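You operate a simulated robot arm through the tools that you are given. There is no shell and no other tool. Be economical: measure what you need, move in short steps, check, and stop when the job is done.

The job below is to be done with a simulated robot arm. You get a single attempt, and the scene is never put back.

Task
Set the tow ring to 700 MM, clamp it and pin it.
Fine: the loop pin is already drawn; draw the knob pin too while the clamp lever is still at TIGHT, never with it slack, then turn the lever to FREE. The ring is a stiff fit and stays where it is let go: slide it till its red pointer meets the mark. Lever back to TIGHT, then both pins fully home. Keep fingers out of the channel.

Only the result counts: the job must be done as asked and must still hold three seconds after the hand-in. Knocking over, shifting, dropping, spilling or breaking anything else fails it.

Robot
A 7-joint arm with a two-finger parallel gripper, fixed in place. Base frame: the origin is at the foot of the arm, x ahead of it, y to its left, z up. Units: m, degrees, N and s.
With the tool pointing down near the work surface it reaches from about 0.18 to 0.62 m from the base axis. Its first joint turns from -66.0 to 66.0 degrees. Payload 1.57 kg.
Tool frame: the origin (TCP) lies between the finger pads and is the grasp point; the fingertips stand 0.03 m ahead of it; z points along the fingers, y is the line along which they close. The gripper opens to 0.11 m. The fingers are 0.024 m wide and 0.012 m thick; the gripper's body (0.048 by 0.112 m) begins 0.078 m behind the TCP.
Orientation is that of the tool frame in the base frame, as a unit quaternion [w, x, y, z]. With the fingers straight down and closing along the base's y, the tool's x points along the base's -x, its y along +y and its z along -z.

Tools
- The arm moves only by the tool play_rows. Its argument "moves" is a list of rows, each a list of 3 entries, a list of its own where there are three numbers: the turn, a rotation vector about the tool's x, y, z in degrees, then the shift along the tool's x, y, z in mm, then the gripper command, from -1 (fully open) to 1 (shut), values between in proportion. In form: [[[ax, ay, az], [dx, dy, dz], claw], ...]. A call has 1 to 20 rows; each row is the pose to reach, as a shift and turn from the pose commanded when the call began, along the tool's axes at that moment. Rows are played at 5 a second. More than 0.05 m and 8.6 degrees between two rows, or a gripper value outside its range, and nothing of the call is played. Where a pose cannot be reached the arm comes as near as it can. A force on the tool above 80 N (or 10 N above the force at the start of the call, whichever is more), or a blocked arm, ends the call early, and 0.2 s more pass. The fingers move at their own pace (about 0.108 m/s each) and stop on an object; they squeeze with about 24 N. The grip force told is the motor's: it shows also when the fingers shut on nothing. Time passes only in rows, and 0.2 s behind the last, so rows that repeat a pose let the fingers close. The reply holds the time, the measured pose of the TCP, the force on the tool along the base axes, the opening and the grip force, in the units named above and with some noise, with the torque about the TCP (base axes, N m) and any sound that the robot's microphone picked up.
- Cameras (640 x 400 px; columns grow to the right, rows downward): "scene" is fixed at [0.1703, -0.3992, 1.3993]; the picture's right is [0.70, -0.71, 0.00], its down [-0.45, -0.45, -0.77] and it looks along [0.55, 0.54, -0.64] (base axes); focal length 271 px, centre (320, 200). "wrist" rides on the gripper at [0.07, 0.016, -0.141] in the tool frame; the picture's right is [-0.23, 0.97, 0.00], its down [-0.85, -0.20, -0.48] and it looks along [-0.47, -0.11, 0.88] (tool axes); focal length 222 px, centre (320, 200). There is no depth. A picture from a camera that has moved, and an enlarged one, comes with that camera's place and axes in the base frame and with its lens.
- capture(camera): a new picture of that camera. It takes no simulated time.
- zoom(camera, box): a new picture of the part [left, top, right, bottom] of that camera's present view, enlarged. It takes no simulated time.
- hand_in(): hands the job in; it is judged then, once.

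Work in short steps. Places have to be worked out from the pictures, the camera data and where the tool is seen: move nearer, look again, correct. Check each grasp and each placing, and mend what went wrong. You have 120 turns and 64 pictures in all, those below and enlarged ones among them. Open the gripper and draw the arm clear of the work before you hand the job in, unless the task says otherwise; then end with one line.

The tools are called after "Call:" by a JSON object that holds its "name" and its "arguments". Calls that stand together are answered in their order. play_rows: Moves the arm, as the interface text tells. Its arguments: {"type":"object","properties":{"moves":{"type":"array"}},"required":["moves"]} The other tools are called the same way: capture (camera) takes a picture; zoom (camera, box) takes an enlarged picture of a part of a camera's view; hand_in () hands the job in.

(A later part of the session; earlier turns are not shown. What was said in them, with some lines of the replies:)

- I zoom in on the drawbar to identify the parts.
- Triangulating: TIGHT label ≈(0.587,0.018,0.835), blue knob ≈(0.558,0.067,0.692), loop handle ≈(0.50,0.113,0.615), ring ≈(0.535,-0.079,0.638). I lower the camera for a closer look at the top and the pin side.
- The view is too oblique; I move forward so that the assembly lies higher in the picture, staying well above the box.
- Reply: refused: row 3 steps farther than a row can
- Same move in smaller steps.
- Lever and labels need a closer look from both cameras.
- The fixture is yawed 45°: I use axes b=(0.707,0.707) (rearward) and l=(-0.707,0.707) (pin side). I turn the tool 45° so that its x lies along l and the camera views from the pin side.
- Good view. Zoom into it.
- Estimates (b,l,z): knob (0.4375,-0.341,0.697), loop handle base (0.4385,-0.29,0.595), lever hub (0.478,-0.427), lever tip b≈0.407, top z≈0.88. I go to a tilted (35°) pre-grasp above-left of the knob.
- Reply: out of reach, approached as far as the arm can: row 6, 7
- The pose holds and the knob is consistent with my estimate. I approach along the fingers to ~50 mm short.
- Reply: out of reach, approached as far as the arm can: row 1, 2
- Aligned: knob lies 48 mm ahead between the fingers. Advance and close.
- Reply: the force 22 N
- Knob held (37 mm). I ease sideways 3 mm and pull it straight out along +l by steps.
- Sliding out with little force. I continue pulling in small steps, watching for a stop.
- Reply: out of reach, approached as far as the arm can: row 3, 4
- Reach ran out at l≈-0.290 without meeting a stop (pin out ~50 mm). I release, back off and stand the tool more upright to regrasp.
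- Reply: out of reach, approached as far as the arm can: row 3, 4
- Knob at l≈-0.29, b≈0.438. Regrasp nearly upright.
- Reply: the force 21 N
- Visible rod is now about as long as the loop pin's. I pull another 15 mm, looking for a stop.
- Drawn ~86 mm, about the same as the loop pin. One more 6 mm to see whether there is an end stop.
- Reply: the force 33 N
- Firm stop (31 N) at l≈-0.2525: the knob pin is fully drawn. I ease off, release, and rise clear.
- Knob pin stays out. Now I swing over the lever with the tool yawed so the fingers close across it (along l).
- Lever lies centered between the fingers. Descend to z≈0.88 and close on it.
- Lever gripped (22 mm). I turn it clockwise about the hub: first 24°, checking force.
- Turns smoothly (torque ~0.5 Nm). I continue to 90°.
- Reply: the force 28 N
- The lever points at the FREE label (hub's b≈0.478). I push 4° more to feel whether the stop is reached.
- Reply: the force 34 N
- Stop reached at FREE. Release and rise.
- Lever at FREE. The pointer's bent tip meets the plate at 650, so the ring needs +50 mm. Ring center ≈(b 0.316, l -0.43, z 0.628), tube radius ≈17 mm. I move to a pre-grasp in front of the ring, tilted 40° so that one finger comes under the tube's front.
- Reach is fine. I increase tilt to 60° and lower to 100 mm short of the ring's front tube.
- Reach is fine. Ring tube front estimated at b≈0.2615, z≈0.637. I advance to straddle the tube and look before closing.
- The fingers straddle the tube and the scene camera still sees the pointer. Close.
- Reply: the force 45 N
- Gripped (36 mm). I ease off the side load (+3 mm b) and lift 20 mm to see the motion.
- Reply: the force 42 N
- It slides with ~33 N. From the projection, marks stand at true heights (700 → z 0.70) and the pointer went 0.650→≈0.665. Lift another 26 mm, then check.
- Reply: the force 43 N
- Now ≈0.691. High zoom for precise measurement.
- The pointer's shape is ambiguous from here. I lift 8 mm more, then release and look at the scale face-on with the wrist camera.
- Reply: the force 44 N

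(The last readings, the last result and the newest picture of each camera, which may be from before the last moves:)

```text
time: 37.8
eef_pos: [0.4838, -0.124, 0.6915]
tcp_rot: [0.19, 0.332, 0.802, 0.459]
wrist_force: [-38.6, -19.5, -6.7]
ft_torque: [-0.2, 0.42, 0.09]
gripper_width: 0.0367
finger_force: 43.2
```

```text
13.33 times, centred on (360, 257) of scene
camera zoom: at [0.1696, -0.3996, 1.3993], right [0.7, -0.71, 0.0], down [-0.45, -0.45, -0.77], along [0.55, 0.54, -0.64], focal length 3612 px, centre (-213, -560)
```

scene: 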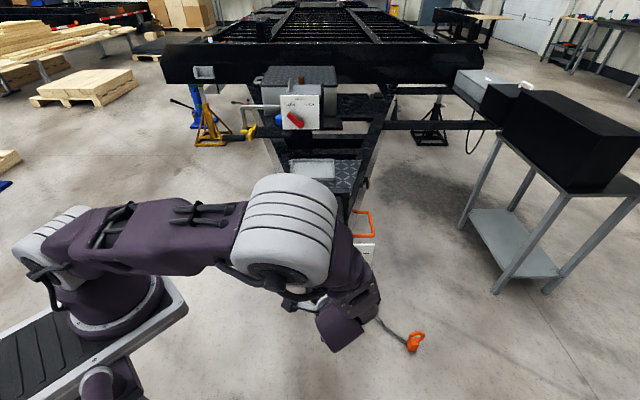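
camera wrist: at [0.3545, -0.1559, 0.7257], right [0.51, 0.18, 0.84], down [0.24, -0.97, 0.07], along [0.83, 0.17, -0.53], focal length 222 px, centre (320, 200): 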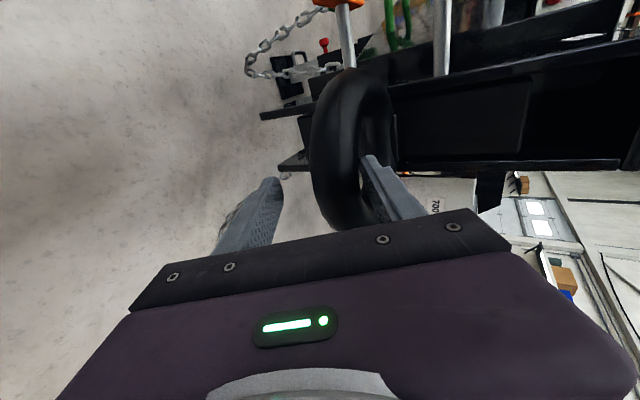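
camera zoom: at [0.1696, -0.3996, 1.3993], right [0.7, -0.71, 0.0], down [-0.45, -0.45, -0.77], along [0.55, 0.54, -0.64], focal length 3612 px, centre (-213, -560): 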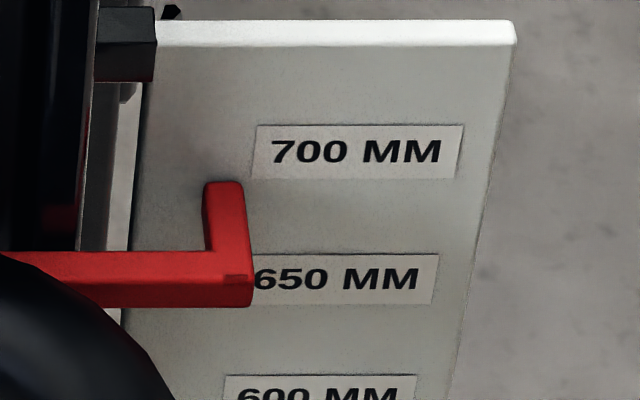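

I release the ring, back off, and bring the camera to z≈0.70 in front of the scale (right side).

Call:
{"name": "play_rows", "arguments": {"moves": [[[0, 0, 0], [0, 0, 0], -0.2], [[0, 0, 0], [0, 0, 0], -0.2], [[0, 0, 0], [0, 0, -45], -0.2], [[0, 0, 0], [0, 0, -90], -0.2], [[0, 0, 0], [-40, -10, -100], -0.2], [[0, 0, 0], [-80, -20, -100], -0.2], [[0, 0, 0], [-120, -35, -95], -0.2], [[0, 0, 0], [-150, -55, -70], -0.2], [[0, 0, 0], [-150, -75, -30], -0.2], [[0, 0, 0], [-150, -84, 5], -0.2], [[0, 0, 0], [-150, -84, 5], -0.2]]}}

Call:
{"name": "capture", "arguments": {"camera": "wrist"}}

```text
time: 40.2
eef_pos: [0.5298, -0.2428, 0.665]
tcp_rot: [0.192, 0.328, 0.8, 0.464]
wrist_force: [0.9, -0.2, 1.0]
ft_torque: [-0.02, -0.02, 0.03]
gripper_width: 0.0661
finger_force: 0.1
out of reach, approached as far as the arm can: row 8, 9, 10, 11
```

```text
24 pictures are left
camera wrist: at [0.4004, -0.2763, 0.7489], right [0.5, 0.19, 0.85], down [0.25, -0.97, 0.07], along [0.83, 0.18, -0.53], focal length 222 px, centre (320, 200)
```

wrist: 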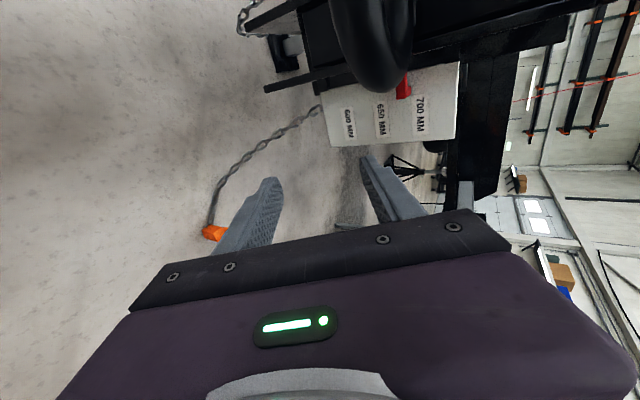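

The scale and pointer are visible; zoom.

Call:
{"name": "zoom", "arguments": {"camera": "wrist", "box": [340, 60, 470, 141]}}

```text
4.92 times, centred on (405, 100) of wrist
camera zoom: at [0.4004, -0.2763, 0.7489], right [0.5, 0.19, 0.85], down [0.25, -0.97, 0.07], along [0.83, 0.18, -0.53], focal length 1094 px, centre (-98, 690)
```

zoom: 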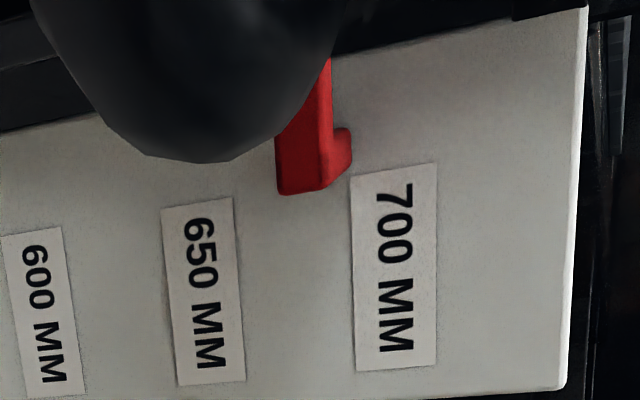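

Clear: marks calibrate at z 0.70/0.65 on the plate (b 0.407), pointer tip touches the plate with its top edge at 0.690, center ≈0.684 (closing the gripper earlier pushed the ring down ~13 mm). It needs about +15.5 mm. I return to the pre-grasp first.

Call:
{"name": "play_rows", "arguments": {"moves": [[[0, 0, 0], [0, 20, -40], -0.2], [[0, 0, 0], [30, 49, -59], -0.2], [[0, 0, 0], [75, 49, -59], -0.2], [[0, 0, 0], [116, 49, -59], -0.2], [[0, 0, 0], [116, 49, -59], -0.2]]}}

```text
time: 41.4
eef_pos: [0.4294, -0.1788, 0.7385]
tcp_rot: [0.191, 0.333, 0.8, 0.461]
wrist_force: [0.2, -0.1, 0.6]
ft_torque: [-0.01, 0.0, 0.03]
gripper_width: 0.0659
finger_force: 0.1
```

On line. Advance 92 mm and close.

Call:
{"name": "play_rows", "arguments": {"moves": [[[0, 0, 0], [0, 0, 45], -0.2], [[0, 0, 0], [0, 0, 80], -0.2], [[0, 0, 0], [0, 0, 92], -0.2], [[0, 0, 0], [0, 0, 92], -0.2], [[0, 0, 0], [0, 0, 92], 1], [[0, 0, 0], [0, 0, 92], 1], [[0, 0, 0], [0, 0, 92], 1]]}}

Call:
{"name": "zoom", "arguments": {"camera": "scene", "box": [348, 242, 372, 272]}}

```text
time: 43.0
eef_pos: [0.487, -0.1227, 0.6901]
tcp_rot: [0.191, 0.331, 0.8, 0.462]
wrist_force: [4.9, 3.4, -5.0]
ft_torque: [-0.19, -0.73, 0.1]
gripper_width: 0.0368
finger_force: 43.2
```

```text
13.33 times, centred on (360, 257) of scene
camera zoom: at [0.1705, -0.3991, 1.3993], right [0.7, -0.71, 0.0], down [-0.45, -0.45, -0.77], along [0.55, 0.54, -0.64], focal length 3612 px, centre (-213, -560)
```

zoom: 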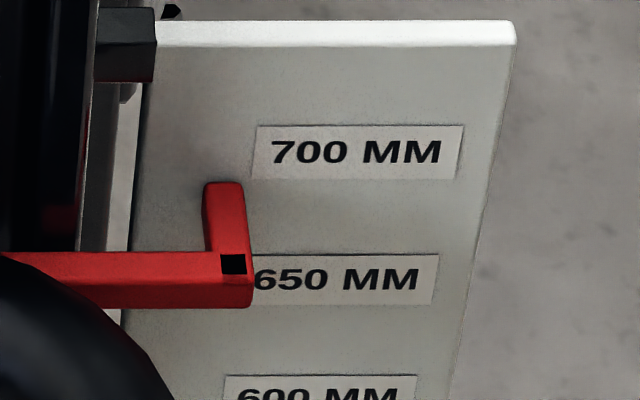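

Ring unmoved by this grasp (tip edge still at row 183; target ≈141). Lift 15 mm commanded and check.

Call:
{"name": "play_rows", "arguments": {"moves": [[[0, 0, 0], [0, 4.3, -2.5], 1], [[0, 0, 0], [0, 8.7, -5], 1], [[0, 0, 0], [0, 13, -7.5], 1], [[0, 0, 0], [0, 13, -7.5], 1]]}}

Call:
{"name": "zoom", "arguments": {"camera": "scene", "box": [348, 242, 372, 272]}}

```text
time: 44.0
eef_pos: [0.4863, -0.1225, 0.7047]
tcp_rot: [0.191, 0.332, 0.8, 0.461]
wrist_force: [4.3, 4.3, -31.2]
ft_torque: [-0.19, -0.41, 0.37]
gripper_width: 0.0365
finger_force: 43.4
```

```text
13.33 times, centred on (360, 257) of scene
camera zoom: at [0.1708, -0.3992, 1.3992], right [0.7, -0.71, 0.0], down [-0.45, -0.45, -0.77], along [0.55, 0.54, -0.64], focal length 3612 px, centre (-213, -560)
```

zoom: 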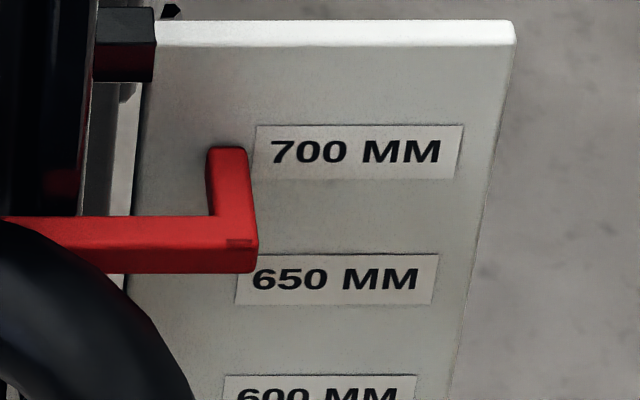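

Edge at row 147; target ≈142 → 2 mm more, then unload the grip slightly before opening.

Call:
{"name": "play_rows", "arguments": {"moves": [[[0, 0, 0], [0, 1.8, -1], 1], [[0, 0, 0], [0, 1.8, -1], 1], [[0, 0, 0], [0, 1.8, -1], 1]]}}

Call:
{"name": "zoom", "arguments": {"camera": "scene", "box": [348, 242, 372, 272]}}

```text
time: 44.8
eef_pos: [0.4865, -0.1222, 0.7058]
tcp_rot: [0.19, 0.332, 0.801, 0.461]
wrist_force: [-4.0, 6.0, -32.7]
ft_torque: [-0.22, -0.27, 0.52]
gripper_width: 0.0366
finger_force: 43.4
```

```text
13.33 times, centred on (360, 257) of scene
camera zoom: at [0.1708, -0.3992, 1.3992], right [0.7, -0.71, 0.0], down [-0.45, -0.45, -0.77], along [0.55, 0.54, -0.64], focal length 3612 px, centre (-213, -560)
```

zoom: 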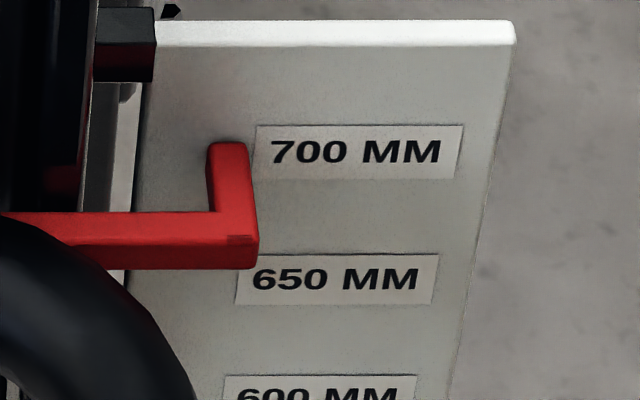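

Pointer at 700 now (edge row 143). I unload 2 mm, open, retreat and stand the tool upright again at height.

Call:
{"name": "play_rows", "arguments": {"moves": [[[0, 0, 0], [0, -1.7, 1], 1], [[0, 0, 0], [0, -1.7, 1], -0.2], [[0, 0, 0], [0, -1.7, 1], -0.2], [[0, 0, 0], [0, -1.7, -45], -0.2], [[0, 0, 0], [0, 0, -90], -0.2], [[8, 0, 0], [0, 35, -100], -0.2], [[16, 0, 0], [0, 70, -113], -0.2], [[24, 0, 0], [0, 105, -129], -0.2], [[32, 0, 0], [0, 140, -145], -0.2], [[40, 0, 0], [0, 175, -160], -0.2], [[48, 0, 0], [0, 205, -172], -0.2], [[56, 0, 0], [0, 235, -182], -0.2], [[60, 0, 0], [0, 245, -185], -0.2], [[60, 0, 0], [0, 245, -185], -0.2]]}}

Call:
{"name": "zoom", "arguments": {"camera": "scene", "box": [348, 242, 372, 272]}}

```text
time: 47.8
eef_pos: [0.4602, -0.1488, 1.0122]
tcp_rot: [0.0, 0.383, 0.924, -0.001]
wrist_force: [-0.4, -0.8, 0.0]
ft_torque: [0.0, 0.02, 0.0]
gripper_width: 0.066
finger_force: 0.1
```

```text
13.33 times, centred on (360, 257) of scene
camera zoom: at [0.1703, -0.3992, 1.3993], right [0.7, -0.71, 0.0], down [-0.45, -0.45, -0.77], along [0.55, 0.54, -0.64], focal length 3612 px, centre (-213, -560)
```

zoom: 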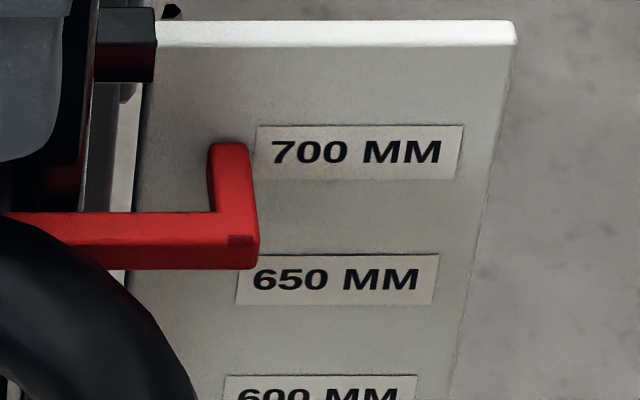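

The ring stays put at 700. Now back over the lever at FREE.

Call:
{"name": "play_rows", "arguments": {"moves": [[[0, 0, 0], [10, 45, 0], -0.3], [[0, 0, 0], [20, 90, 0], -0.3], [[0, 0, 0], [30, 135, 0], -0.3], [[0, 0, 0], [40, 180, 0], -0.3], [[0, 0, 0], [50, 222, 0], -0.3], [[0, 0, 0], [54, 259, 0], -0.3], [[0, 0, 0], [54, 259, 45], -0.3], [[0, 0, 0], [54, 259, 90], -0.3], [[0, 0, 0], [54, 259, 131], -0.3], [[0, 0, 0], [54, 259, 131], -0.3], [[0, 0, 0], [54, 259, 131], 1], [[0, 0, 0], [54, 259, 131], 1], [[0, 0, 0], [54, 259, 131], 1]]}}

```text
time: 50.6
eef_pos: [0.6059, 0.0745, 0.8809]
tcp_rot: [0.0, 0.383, 0.924, 0.0]
wrist_force: [-1.4, 0.0, -6.9]
ft_torque: [-0.14, -0.32, -0.05]
gripper_width: 0.0218
finger_force: 34.9
```

Gripped (22 mm). Turn back counter-clockwise 90° to TIGHT.

Call:
{"name": "play_rows", "arguments": {"moves": [[[0, 0, -8], [-0.5, -7.4, 0], 1], [[0, 0, -16], [-2, -14.6, 0], 1], [[0, 0, -24], [-4.6, -21.6, 0], 1], [[0, 0, -32], [-8, -28.1, 0], 1], [[0, 0, -40], [-12.4, -34.1, 0], 1], [[0, 0, -48], [-17.5, -39.4, 0], 1], [[0, 0, -56], [-23.4, -43.9, 0], 1], [[0, 0, -64], [-29.8, -47.6, 0], 1], [[0, 0, -72], [-36.6, -50.4, 0], 1], [[0, 0, -80], [-43.8, -52.2, 0], 1], [[0, 0, -88], [-51.2, -53, 0], 1], [[0, 0, -90], [-53, -53, 0], 1], [[0, 0, -90], [-53, -53, 0], 1]]}}

```text
time: 53.4
eef_pos: [0.6058, -0.0033, 0.8811]
tcp_rot: [-0.001, -0.383, 0.924, 0.0]
wrist_force: [-15.6, 6.9, -9.2]
ft_torque: [0.12, 0.02, 0.43]
gripper_width: 0.0216
finger_force: 34.8
```

Back near the original TIGHT position; I press 4° further to be at the stop.

Call:
{"name": "play_rows", "arguments": {"moves": [[[0, 0, -4], [-0.1, -3.7, 0], 1], [[0, 0, -4], [-0.1, -3.7, 0], 1], [[0, 0, -4], [-0.1, -3.7, 0], 1]]}}

```text
time: 54.2
eef_pos: [0.6065, -0.0034, 0.8802]
tcp_rot: [-0.002, -0.415, 0.91, 0.002]
wrist_force: [-29.1, 20.3, -6.7]
ft_torque: [-0.23, 0.17, -0.81]
gripper_width: 0.0225
finger_force: 35.3
```

At the stop. Ease back, release, rise, and check.

Call:
{"name": "play_rows", "arguments": {"moves": [[[0, 0, 4], [0, 3.2, 0], 1], [[0, 0, 4], [0, 3.2, 0], -0.3], [[0, 0, 4], [0, 3.2, 0], -0.3], [[0, 0, 4], [0, 3.2, -40], -0.3], [[0, 0, 4], [0, 3.2, -85], -0.3], [[0, 0, 4], [0, 3.2, -130], -0.3], [[0, 0, 4], [0, 3.2, -130], -0.3]]}}

Call:
{"name": "zoom", "arguments": {"camera": "wrist", "box": [230, 60, 450, 230]}}

```text
time: 55.8
eef_pos: [0.6062, -0.0026, 1.0118]
tcp_rot: [0.0, -0.383, 0.924, 0.0]
wrist_force: [-0.2, 1.3, -0.2]
ft_torque: [-0.01, -0.01, 0.01]
gripper_width: 0.0717
finger_force: 0.0
```

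```text
2.35 times, centred on (340, 145) of wrist
camera zoom: at [0.5441, -0.042, 1.1525], right [-0.53, 0.85, 0.0], down [0.75, 0.46, 0.48], along [0.41, 0.25, -0.88], focal length 523 px, centre (273, 329)
```

zoom: 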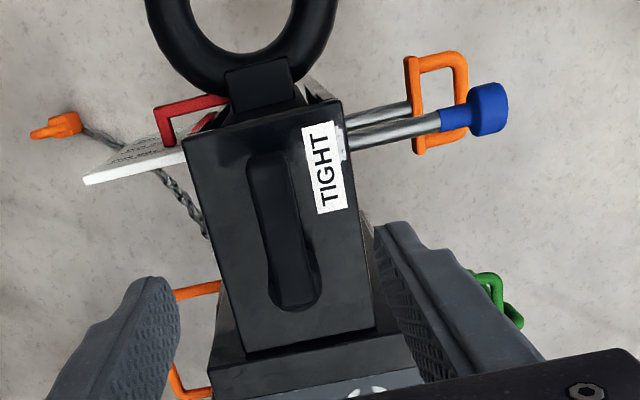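

Lever is on TIGHT, pins still drawn. Now yaw back and go outside the knob with closed fingers, to push it straight in.

Call:
{"name": "play_rows", "arguments": {"moves": [[[0, 0, 7.5], [-1, 18, 0], 1], [[0, 0, 15], [-2, 37, 0], 1], [[0, 0, 22.5], [-3, 56, 0], 1], [[0, 0, 30], [-5, 75, 0], 1], [[0, 0, 37.5], [-6, 94, 0], 1], [[0, 0, 45], [-7, 113, 0], 1], [[0, 0, 52.5], [-8, 132, 0], 1], [[0, 0, 60], [-9, 151, 5], 1], [[0, 0, 67.5], [-10, 170, 15], 1], [[0, 0, 75], [-12, 190, 30], 1], [[0, 0, 82.5], [-13, 210, 50], 1], [[0, 0, 90], [-14, 230, 70], 1], [[0, 0, 90], [-14, 230, 110], 1], [[0, 0, 90], [-14, 230, 150], 1], [[0, 0, 90], [-14, 230, 190], 1], [[0, 0, 90], [-14, 230, 190], 1]]}}

Call:
{"name": "capture", "arguments": {"camera": "wrist"}}

```text
time: 59.2
eef_pos: [0.4529, 0.1697, 0.8192]
tcp_rot: [0.0, 0.383, 0.924, 0.0]
wrist_force: [-0.5, 1.0, 0.0]
ft_torque: [0.03, -0.03, 0.03]
gripper_width: 0.0
finger_force: 21.4
```

```text
17 pictures are left
camera wrist: at [0.4149, 0.2291, 0.9605], right [0.85, 0.53, 0.0], down [0.46, -0.75, 0.48], along [0.25, -0.41, -0.88], focal length 222 px, centre (320, 200)
```

wrist: 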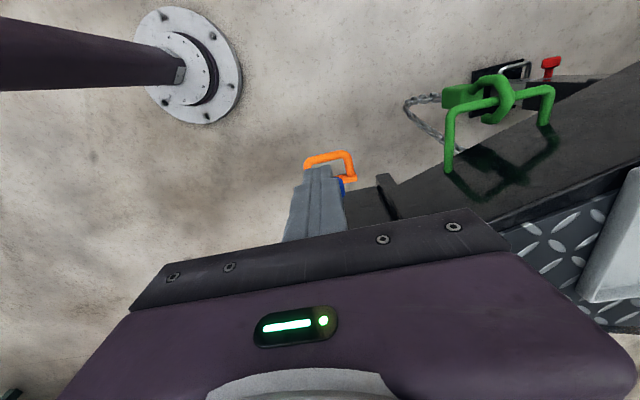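

Fingers are outside the knob end (edge l≈-0.212 vs knob end ≈-0.236). Descend to z≈0.692 and push in 60 mm.

Call:
{"name": "play_rows", "arguments": {"moves": [[[0, 0, 0], [0, -1, 45], 1], [[0, 0, 0], [0, -1, 90], 1], [[0, 0, 0], [0, -1, 127], 1], [[0, 0, 0], [0, -1, 127], 1], [[0, 0, 0], [-20, -1, 127], 1], [[0, 0, 0], [-35, -1, 127], 1], [[0, 0, 0], [-50, -1, 127], 1], [[0, 0, 0], [-65, -1, 127], 1], [[0, 0, 0], [-80, -1, 127], 1], [[0, 0, 0], [-80, -1, 127], 1]]}}

Call:
{"name": "zoom", "arguments": {"camera": "scene", "box": [260, 210, 380, 300]}}

```text
time: 61.4
eef_pos: [0.5098, 0.1116, 0.6946]
tcp_rot: [0.0, 0.383, 0.924, 0.001]
wrist_force: [-1.8, 1.5, -0.9]
ft_torque: [0.0, -0.02, 0.04]
gripper_width: 0.0
finger_force: 21.2
```

```text
4.44 times, centred on (320, 255) of scene
camera zoom: at [0.1703, -0.3992, 1.3993], right [0.7, -0.71, 0.0], down [-0.45, -0.45, -0.77], along [0.55, 0.54, -0.64], focal length 1204 px, centre (320, -44)
```

zoom: 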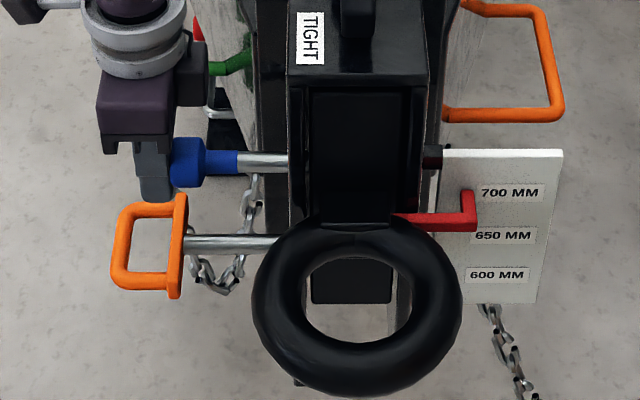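

Knob slides in with little force; ~38 mm of rod remains. Continue gently.

Call:
{"name": "play_rows", "arguments": {"moves": [[[0, 0, 0], [-10, 0, 0], 1], [[0, 0, 0], [-18, 0, 0], 1], [[0, 0, 0], [-26, 0, 0], 1], [[0, 0, 0], [-32, 0, 0], 1], [[0, 0, 0], [-32, 0, 0], 1]]}}

```text
time: 62.6
eef_pos: [0.5324, 0.0882, 0.6931]
tcp_rot: [0.0, 0.383, 0.924, 0.0]
wrist_force: [0.4, -0.1, 0.1]
ft_torque: [-0.01, 0.03, 0.0]
gripper_width: 0.0001
finger_force: 21.2
```

No resistance yet; advance in small steps until a stop is felt.

Call:
{"name": "play_rows", "arguments": {"moves": [[[0, 0, 0], [-3, 0, 0], 1], [[0, 0, 0], [-6, 0, 0], 1], [[0, 0, 0], [-8, 0, 0], 1], [[0, 0, 0], [-8, 0, 0], 1]]}}

Call:
{"name": "zoom", "arguments": {"camera": "scene", "box": [270, 220, 350, 280]}}

```text
time: 63.6
eef_pos: [0.5354, 0.0854, 0.6939]
tcp_rot: [-0.001, 0.382, 0.924, 0.001]
wrist_force: [-14.8, 17.0, 8.6]
ft_torque: [-0.22, -0.2, 0.04]
gripper_width: 0.0
finger_force: 21.7
```

```text
6.67 times, centred on (310, 250) of scene
camera zoom: at [0.1699, -0.3989, 1.3995], right [0.7, -0.71, 0.0], down [-0.45, -0.45, -0.77], along [0.55, 0.54, -0.64], focal length 1806 px, centre (387, -133)
```

zoom: 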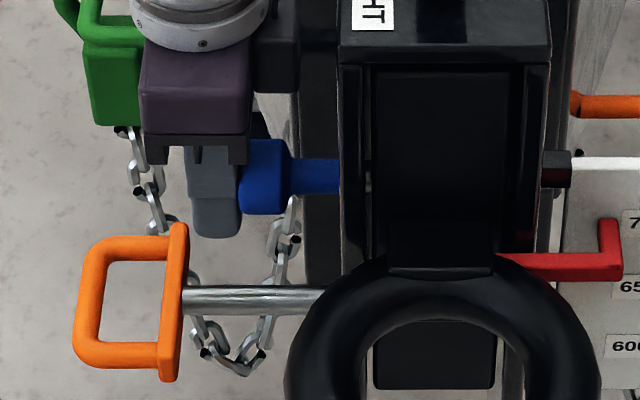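

Stop felt (~23 N), sleeve flush with the channel wall: knob pin home. Next I back off and go outside the loop handle with a 20° tilt so the hand clears the knob.

Call:
{"name": "play_rows", "arguments": {"moves": [[[0, 0, 0], [30, 0, 0], 1], [[0, -7, 0], [70, 0, -10], 1], [[0, -14, 0], [105, 0, -10], 1], [[0, -20, 0], [118, 0, -10], 1], [[0, -20, 0], [118, 0, 30], 1], [[0, -20, 0], [114, 0, 65], 1], [[0, -20, 0], [110, 0, 94], 1], [[0, -20, 0], [110, 0, 94], 1]]}}

Call:
{"name": "zoom", "arguments": {"camera": "scene", "box": [240, 200, 360, 290]}}

```text
time: 65.4
eef_pos: [0.4588, 0.1616, 0.5994]
tcp_rot: [0.16, 0.377, 0.91, -0.067]
wrist_force: [0.5, 0.4, 0.2]
ft_torque: [0.0, 0.0, -0.03]
gripper_width: 0.0
finger_force: 21.6
```

```text
4.44 times, centred on (300, 245) of scene
camera zoom: at [0.1703, -0.3992, 1.3993], right [0.7, -0.71, 0.0], down [-0.45, -0.45, -0.77], along [0.55, 0.54, -0.64], focal length 1204 px, centre (409, 0)
```

zoom: 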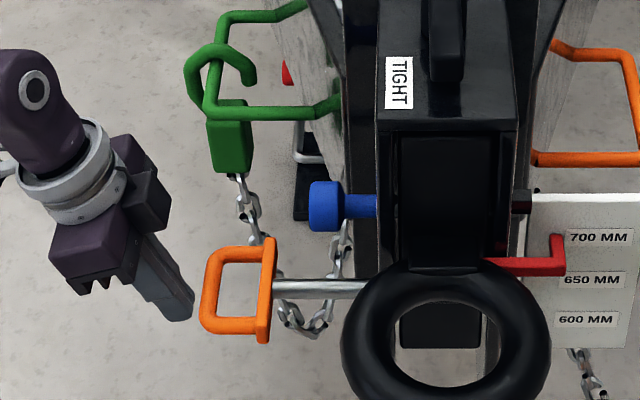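

Fingers are just outside the outer bar. Push along -l by 60 mm.

Call:
{"name": "play_rows", "arguments": {"moves": [[[0, 0, 0], [-11.3, 0, 4.1], 1], [[0, 0, 0], [-22.6, 0, 8.2], 1], [[0, 0, 0], [-33.8, 0, 12.3], 1], [[0, 0, 0], [-45.1, 0, 16.4], 1], [[0, 0, 0], [-56.4, 0, 20.5], 1], [[0, 0, 0], [-56.4, 0, 20.5], 1]]}}

Call:
{"name": "zoom", "arguments": {"camera": "scene", "box": [240, 200, 360, 290]}}

```text
time: 66.8
eef_pos: [0.5029, 0.1192, 0.6002]
tcp_rot: [0.161, 0.377, 0.91, -0.067]
wrist_force: [0.2, 2.0, -1.4]
ft_torque: [0.06, 0.05, 0.01]
gripper_width: 0.0002
finger_force: 21.4
```

```text
4.44 times, centred on (300, 245) of scene
camera zoom: at [0.1703, -0.3992, 1.3993], right [0.7, -0.71, 0.0], down [-0.45, -0.45, -0.77], along [0.55, 0.54, -0.64], focal length 1204 px, centre (409, 0)
```

zoom: 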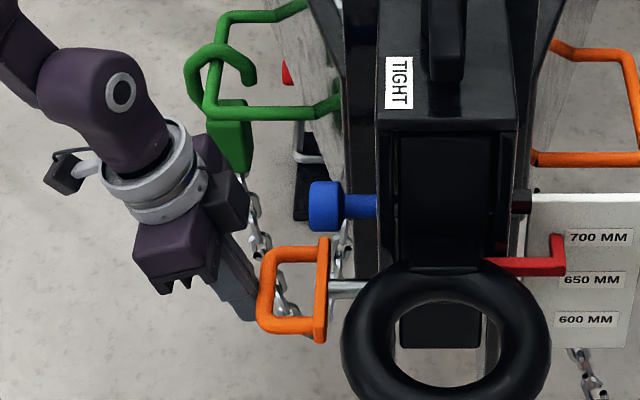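

Loop pin moves in freely; ~40 mm left. Continue, slower at the end.

Call:
{"name": "play_rows", "arguments": {"moves": [[[0, 0, 0], [-11.3, 0, 4.1], 1], [[0, 0, 0], [-22.6, 0, 8.2], 1], [[0, 0, 0], [-31, 0, 11.3], 1], [[0, 0, 0], [-36, 0, 13], 1], [[0, 0, 0], [-36, 0, 13], 1]]}}

Call:
{"name": "zoom", "arguments": {"camera": "scene", "box": [240, 200, 360, 290]}}

```text
time: 68.0
eef_pos: [0.5297, 0.0928, 0.5993]
tcp_rot: [0.161, 0.377, 0.91, -0.066]
wrist_force: [0.6, -0.2, 0.0]
ft_torque: [-0.02, 0.02, 0.0]
gripper_width: 0.0
finger_force: 21.4
```

```text
4.44 times, centred on (300, 245) of scene
camera zoom: at [0.1703, -0.3992, 1.3993], right [0.7, -0.71, 0.0], down [-0.45, -0.45, -0.77], along [0.55, 0.54, -0.64], focal length 1204 px, centre (409, 0)
```

zoom: 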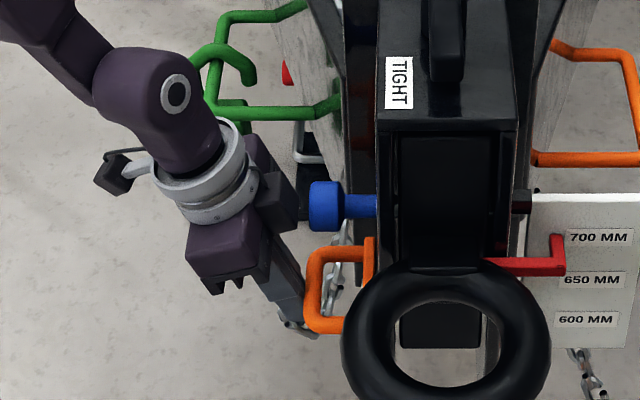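

Nearly in; advance in 3 mm steps until the stop.

Call:
{"name": "play_rows", "arguments": {"moves": [[[0, 0, 0], [-2.8, 0, 1], 1], [[0, 0, 0], [-5.6, 0, 2], 1], [[0, 0, 0], [-8.4, 0, 3], 1], [[0, 0, 0], [-8.4, 0, 3], 1]]}}

```text
time: 69.0
eef_pos: [0.5315, 0.0893, 0.5988]
tcp_rot: [0.156, 0.377, 0.91, -0.065]
wrist_force: [-36.6, 40.2, 3.4]
ft_torque: [-0.08, 0.08, -0.07]
gripper_width: 0.0001
finger_force: 20.9
```

Firm stop (54 N): loop pin home. Back off outward, rise and clear, then open the gripper.

Call:
{"name": "play_rows", "arguments": {"moves": [[[0, 0, 0], [10, 0, -3], 1], [[0, 0, 0], [40, 0, -14], 1], [[0, 0, 0], [80, 0, -28], 1], [[0, 0, 0], [90, 0, -65], 1], [[0, 7, 0], [90, 0, -110], 0], [[0, 14, 0], [85, 0, -155], -1], [[0, 20, 0], [80, 0, -200], -1], [[0, 20, 0], [75, 0, -245], -1], [[0, 20, 0], [75, 0, -280], -1], [[0, 20, 0], [75, 0, -280], -1]]}}

Call:
{"name": "zoom", "arguments": {"camera": "scene", "box": [260, 180, 400, 310]}}

Call:
{"name": "zoom", "arguments": {"camera": "scene", "box": [348, 242, 372, 272]}}

Call:
{"name": "capture", "arguments": {"camera": "wrist"}}

```text
time: 71.2
eef_pos: [0.4173, 0.2032, 0.8382]
tcp_rot: [0.001, 0.383, 0.924, 0.0]
wrist_force: [0.2, 0.3, -0.2]
ft_torque: [-0.03, -0.01, -0.01]
gripper_width: 0.1099
finger_force: 0.0
```

```text
3.08 times, centred on (330, 245) of scene
camera zoom: at [0.1703, -0.3992, 1.3993], right [0.7, -0.71, 0.0], down [-0.45, -0.45, -0.77], along [0.55, 0.54, -0.64], focal length 834 px, centre (289, 62)
```

zoom: 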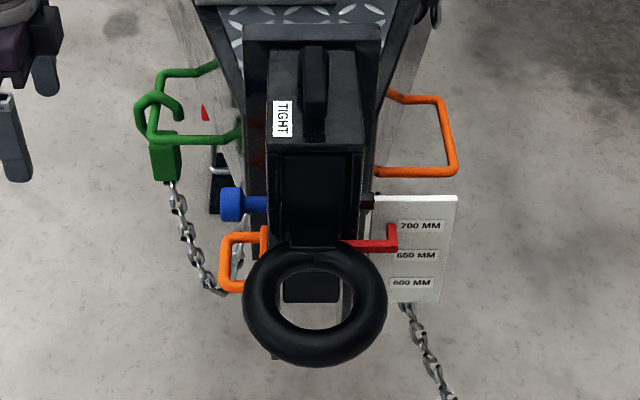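

```text
13.33 times, centred on (360, 257) of scene
camera zoom: at [0.1703, -0.3992, 1.3993], right [0.7, -0.71, 0.0], down [-0.45, -0.45, -0.77], along [0.55, 0.54, -0.64], focal length 3612 px, centre (-213, -560)
```

zoom: 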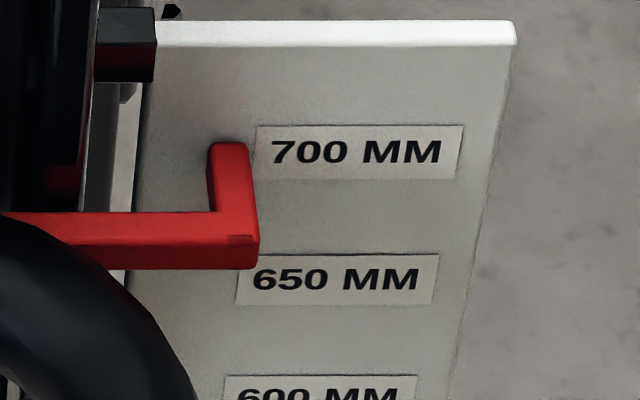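

```text
9 pictures are left
camera wrist: at [0.3793, 0.2628, 0.9798], right [0.85, 0.53, 0.0], down [0.46, -0.75, 0.48], along [0.25, -0.41, -0.88], focal length 222 px, centre (320, 200)
```

wrist: 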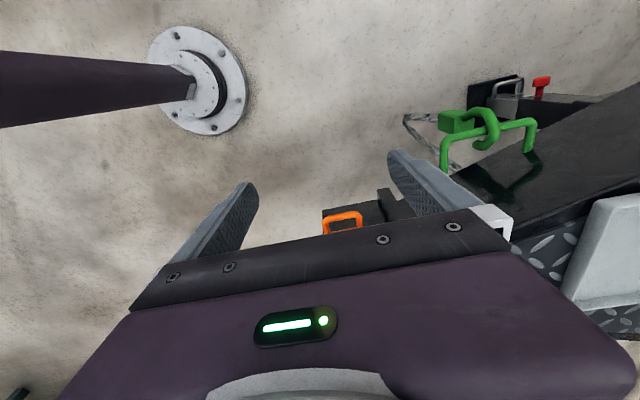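

Lever on TIGHT, pointer at 700, both pins flush to the channel, gripper open and clear. I hand in.

Call:
{"name": "hand_in", "arguments": {}}

```text
The job is handed in.
```

The tow ring is set with its pointer at the 700 MM mark (about 1 mm by camera measurement). The clamp lever is hard against its TIGHT stop and both pins are pushed home to a firm stop. I drew the knob pin while the lever was still at TIGHT. The arm is open and clear and the job is handed in.
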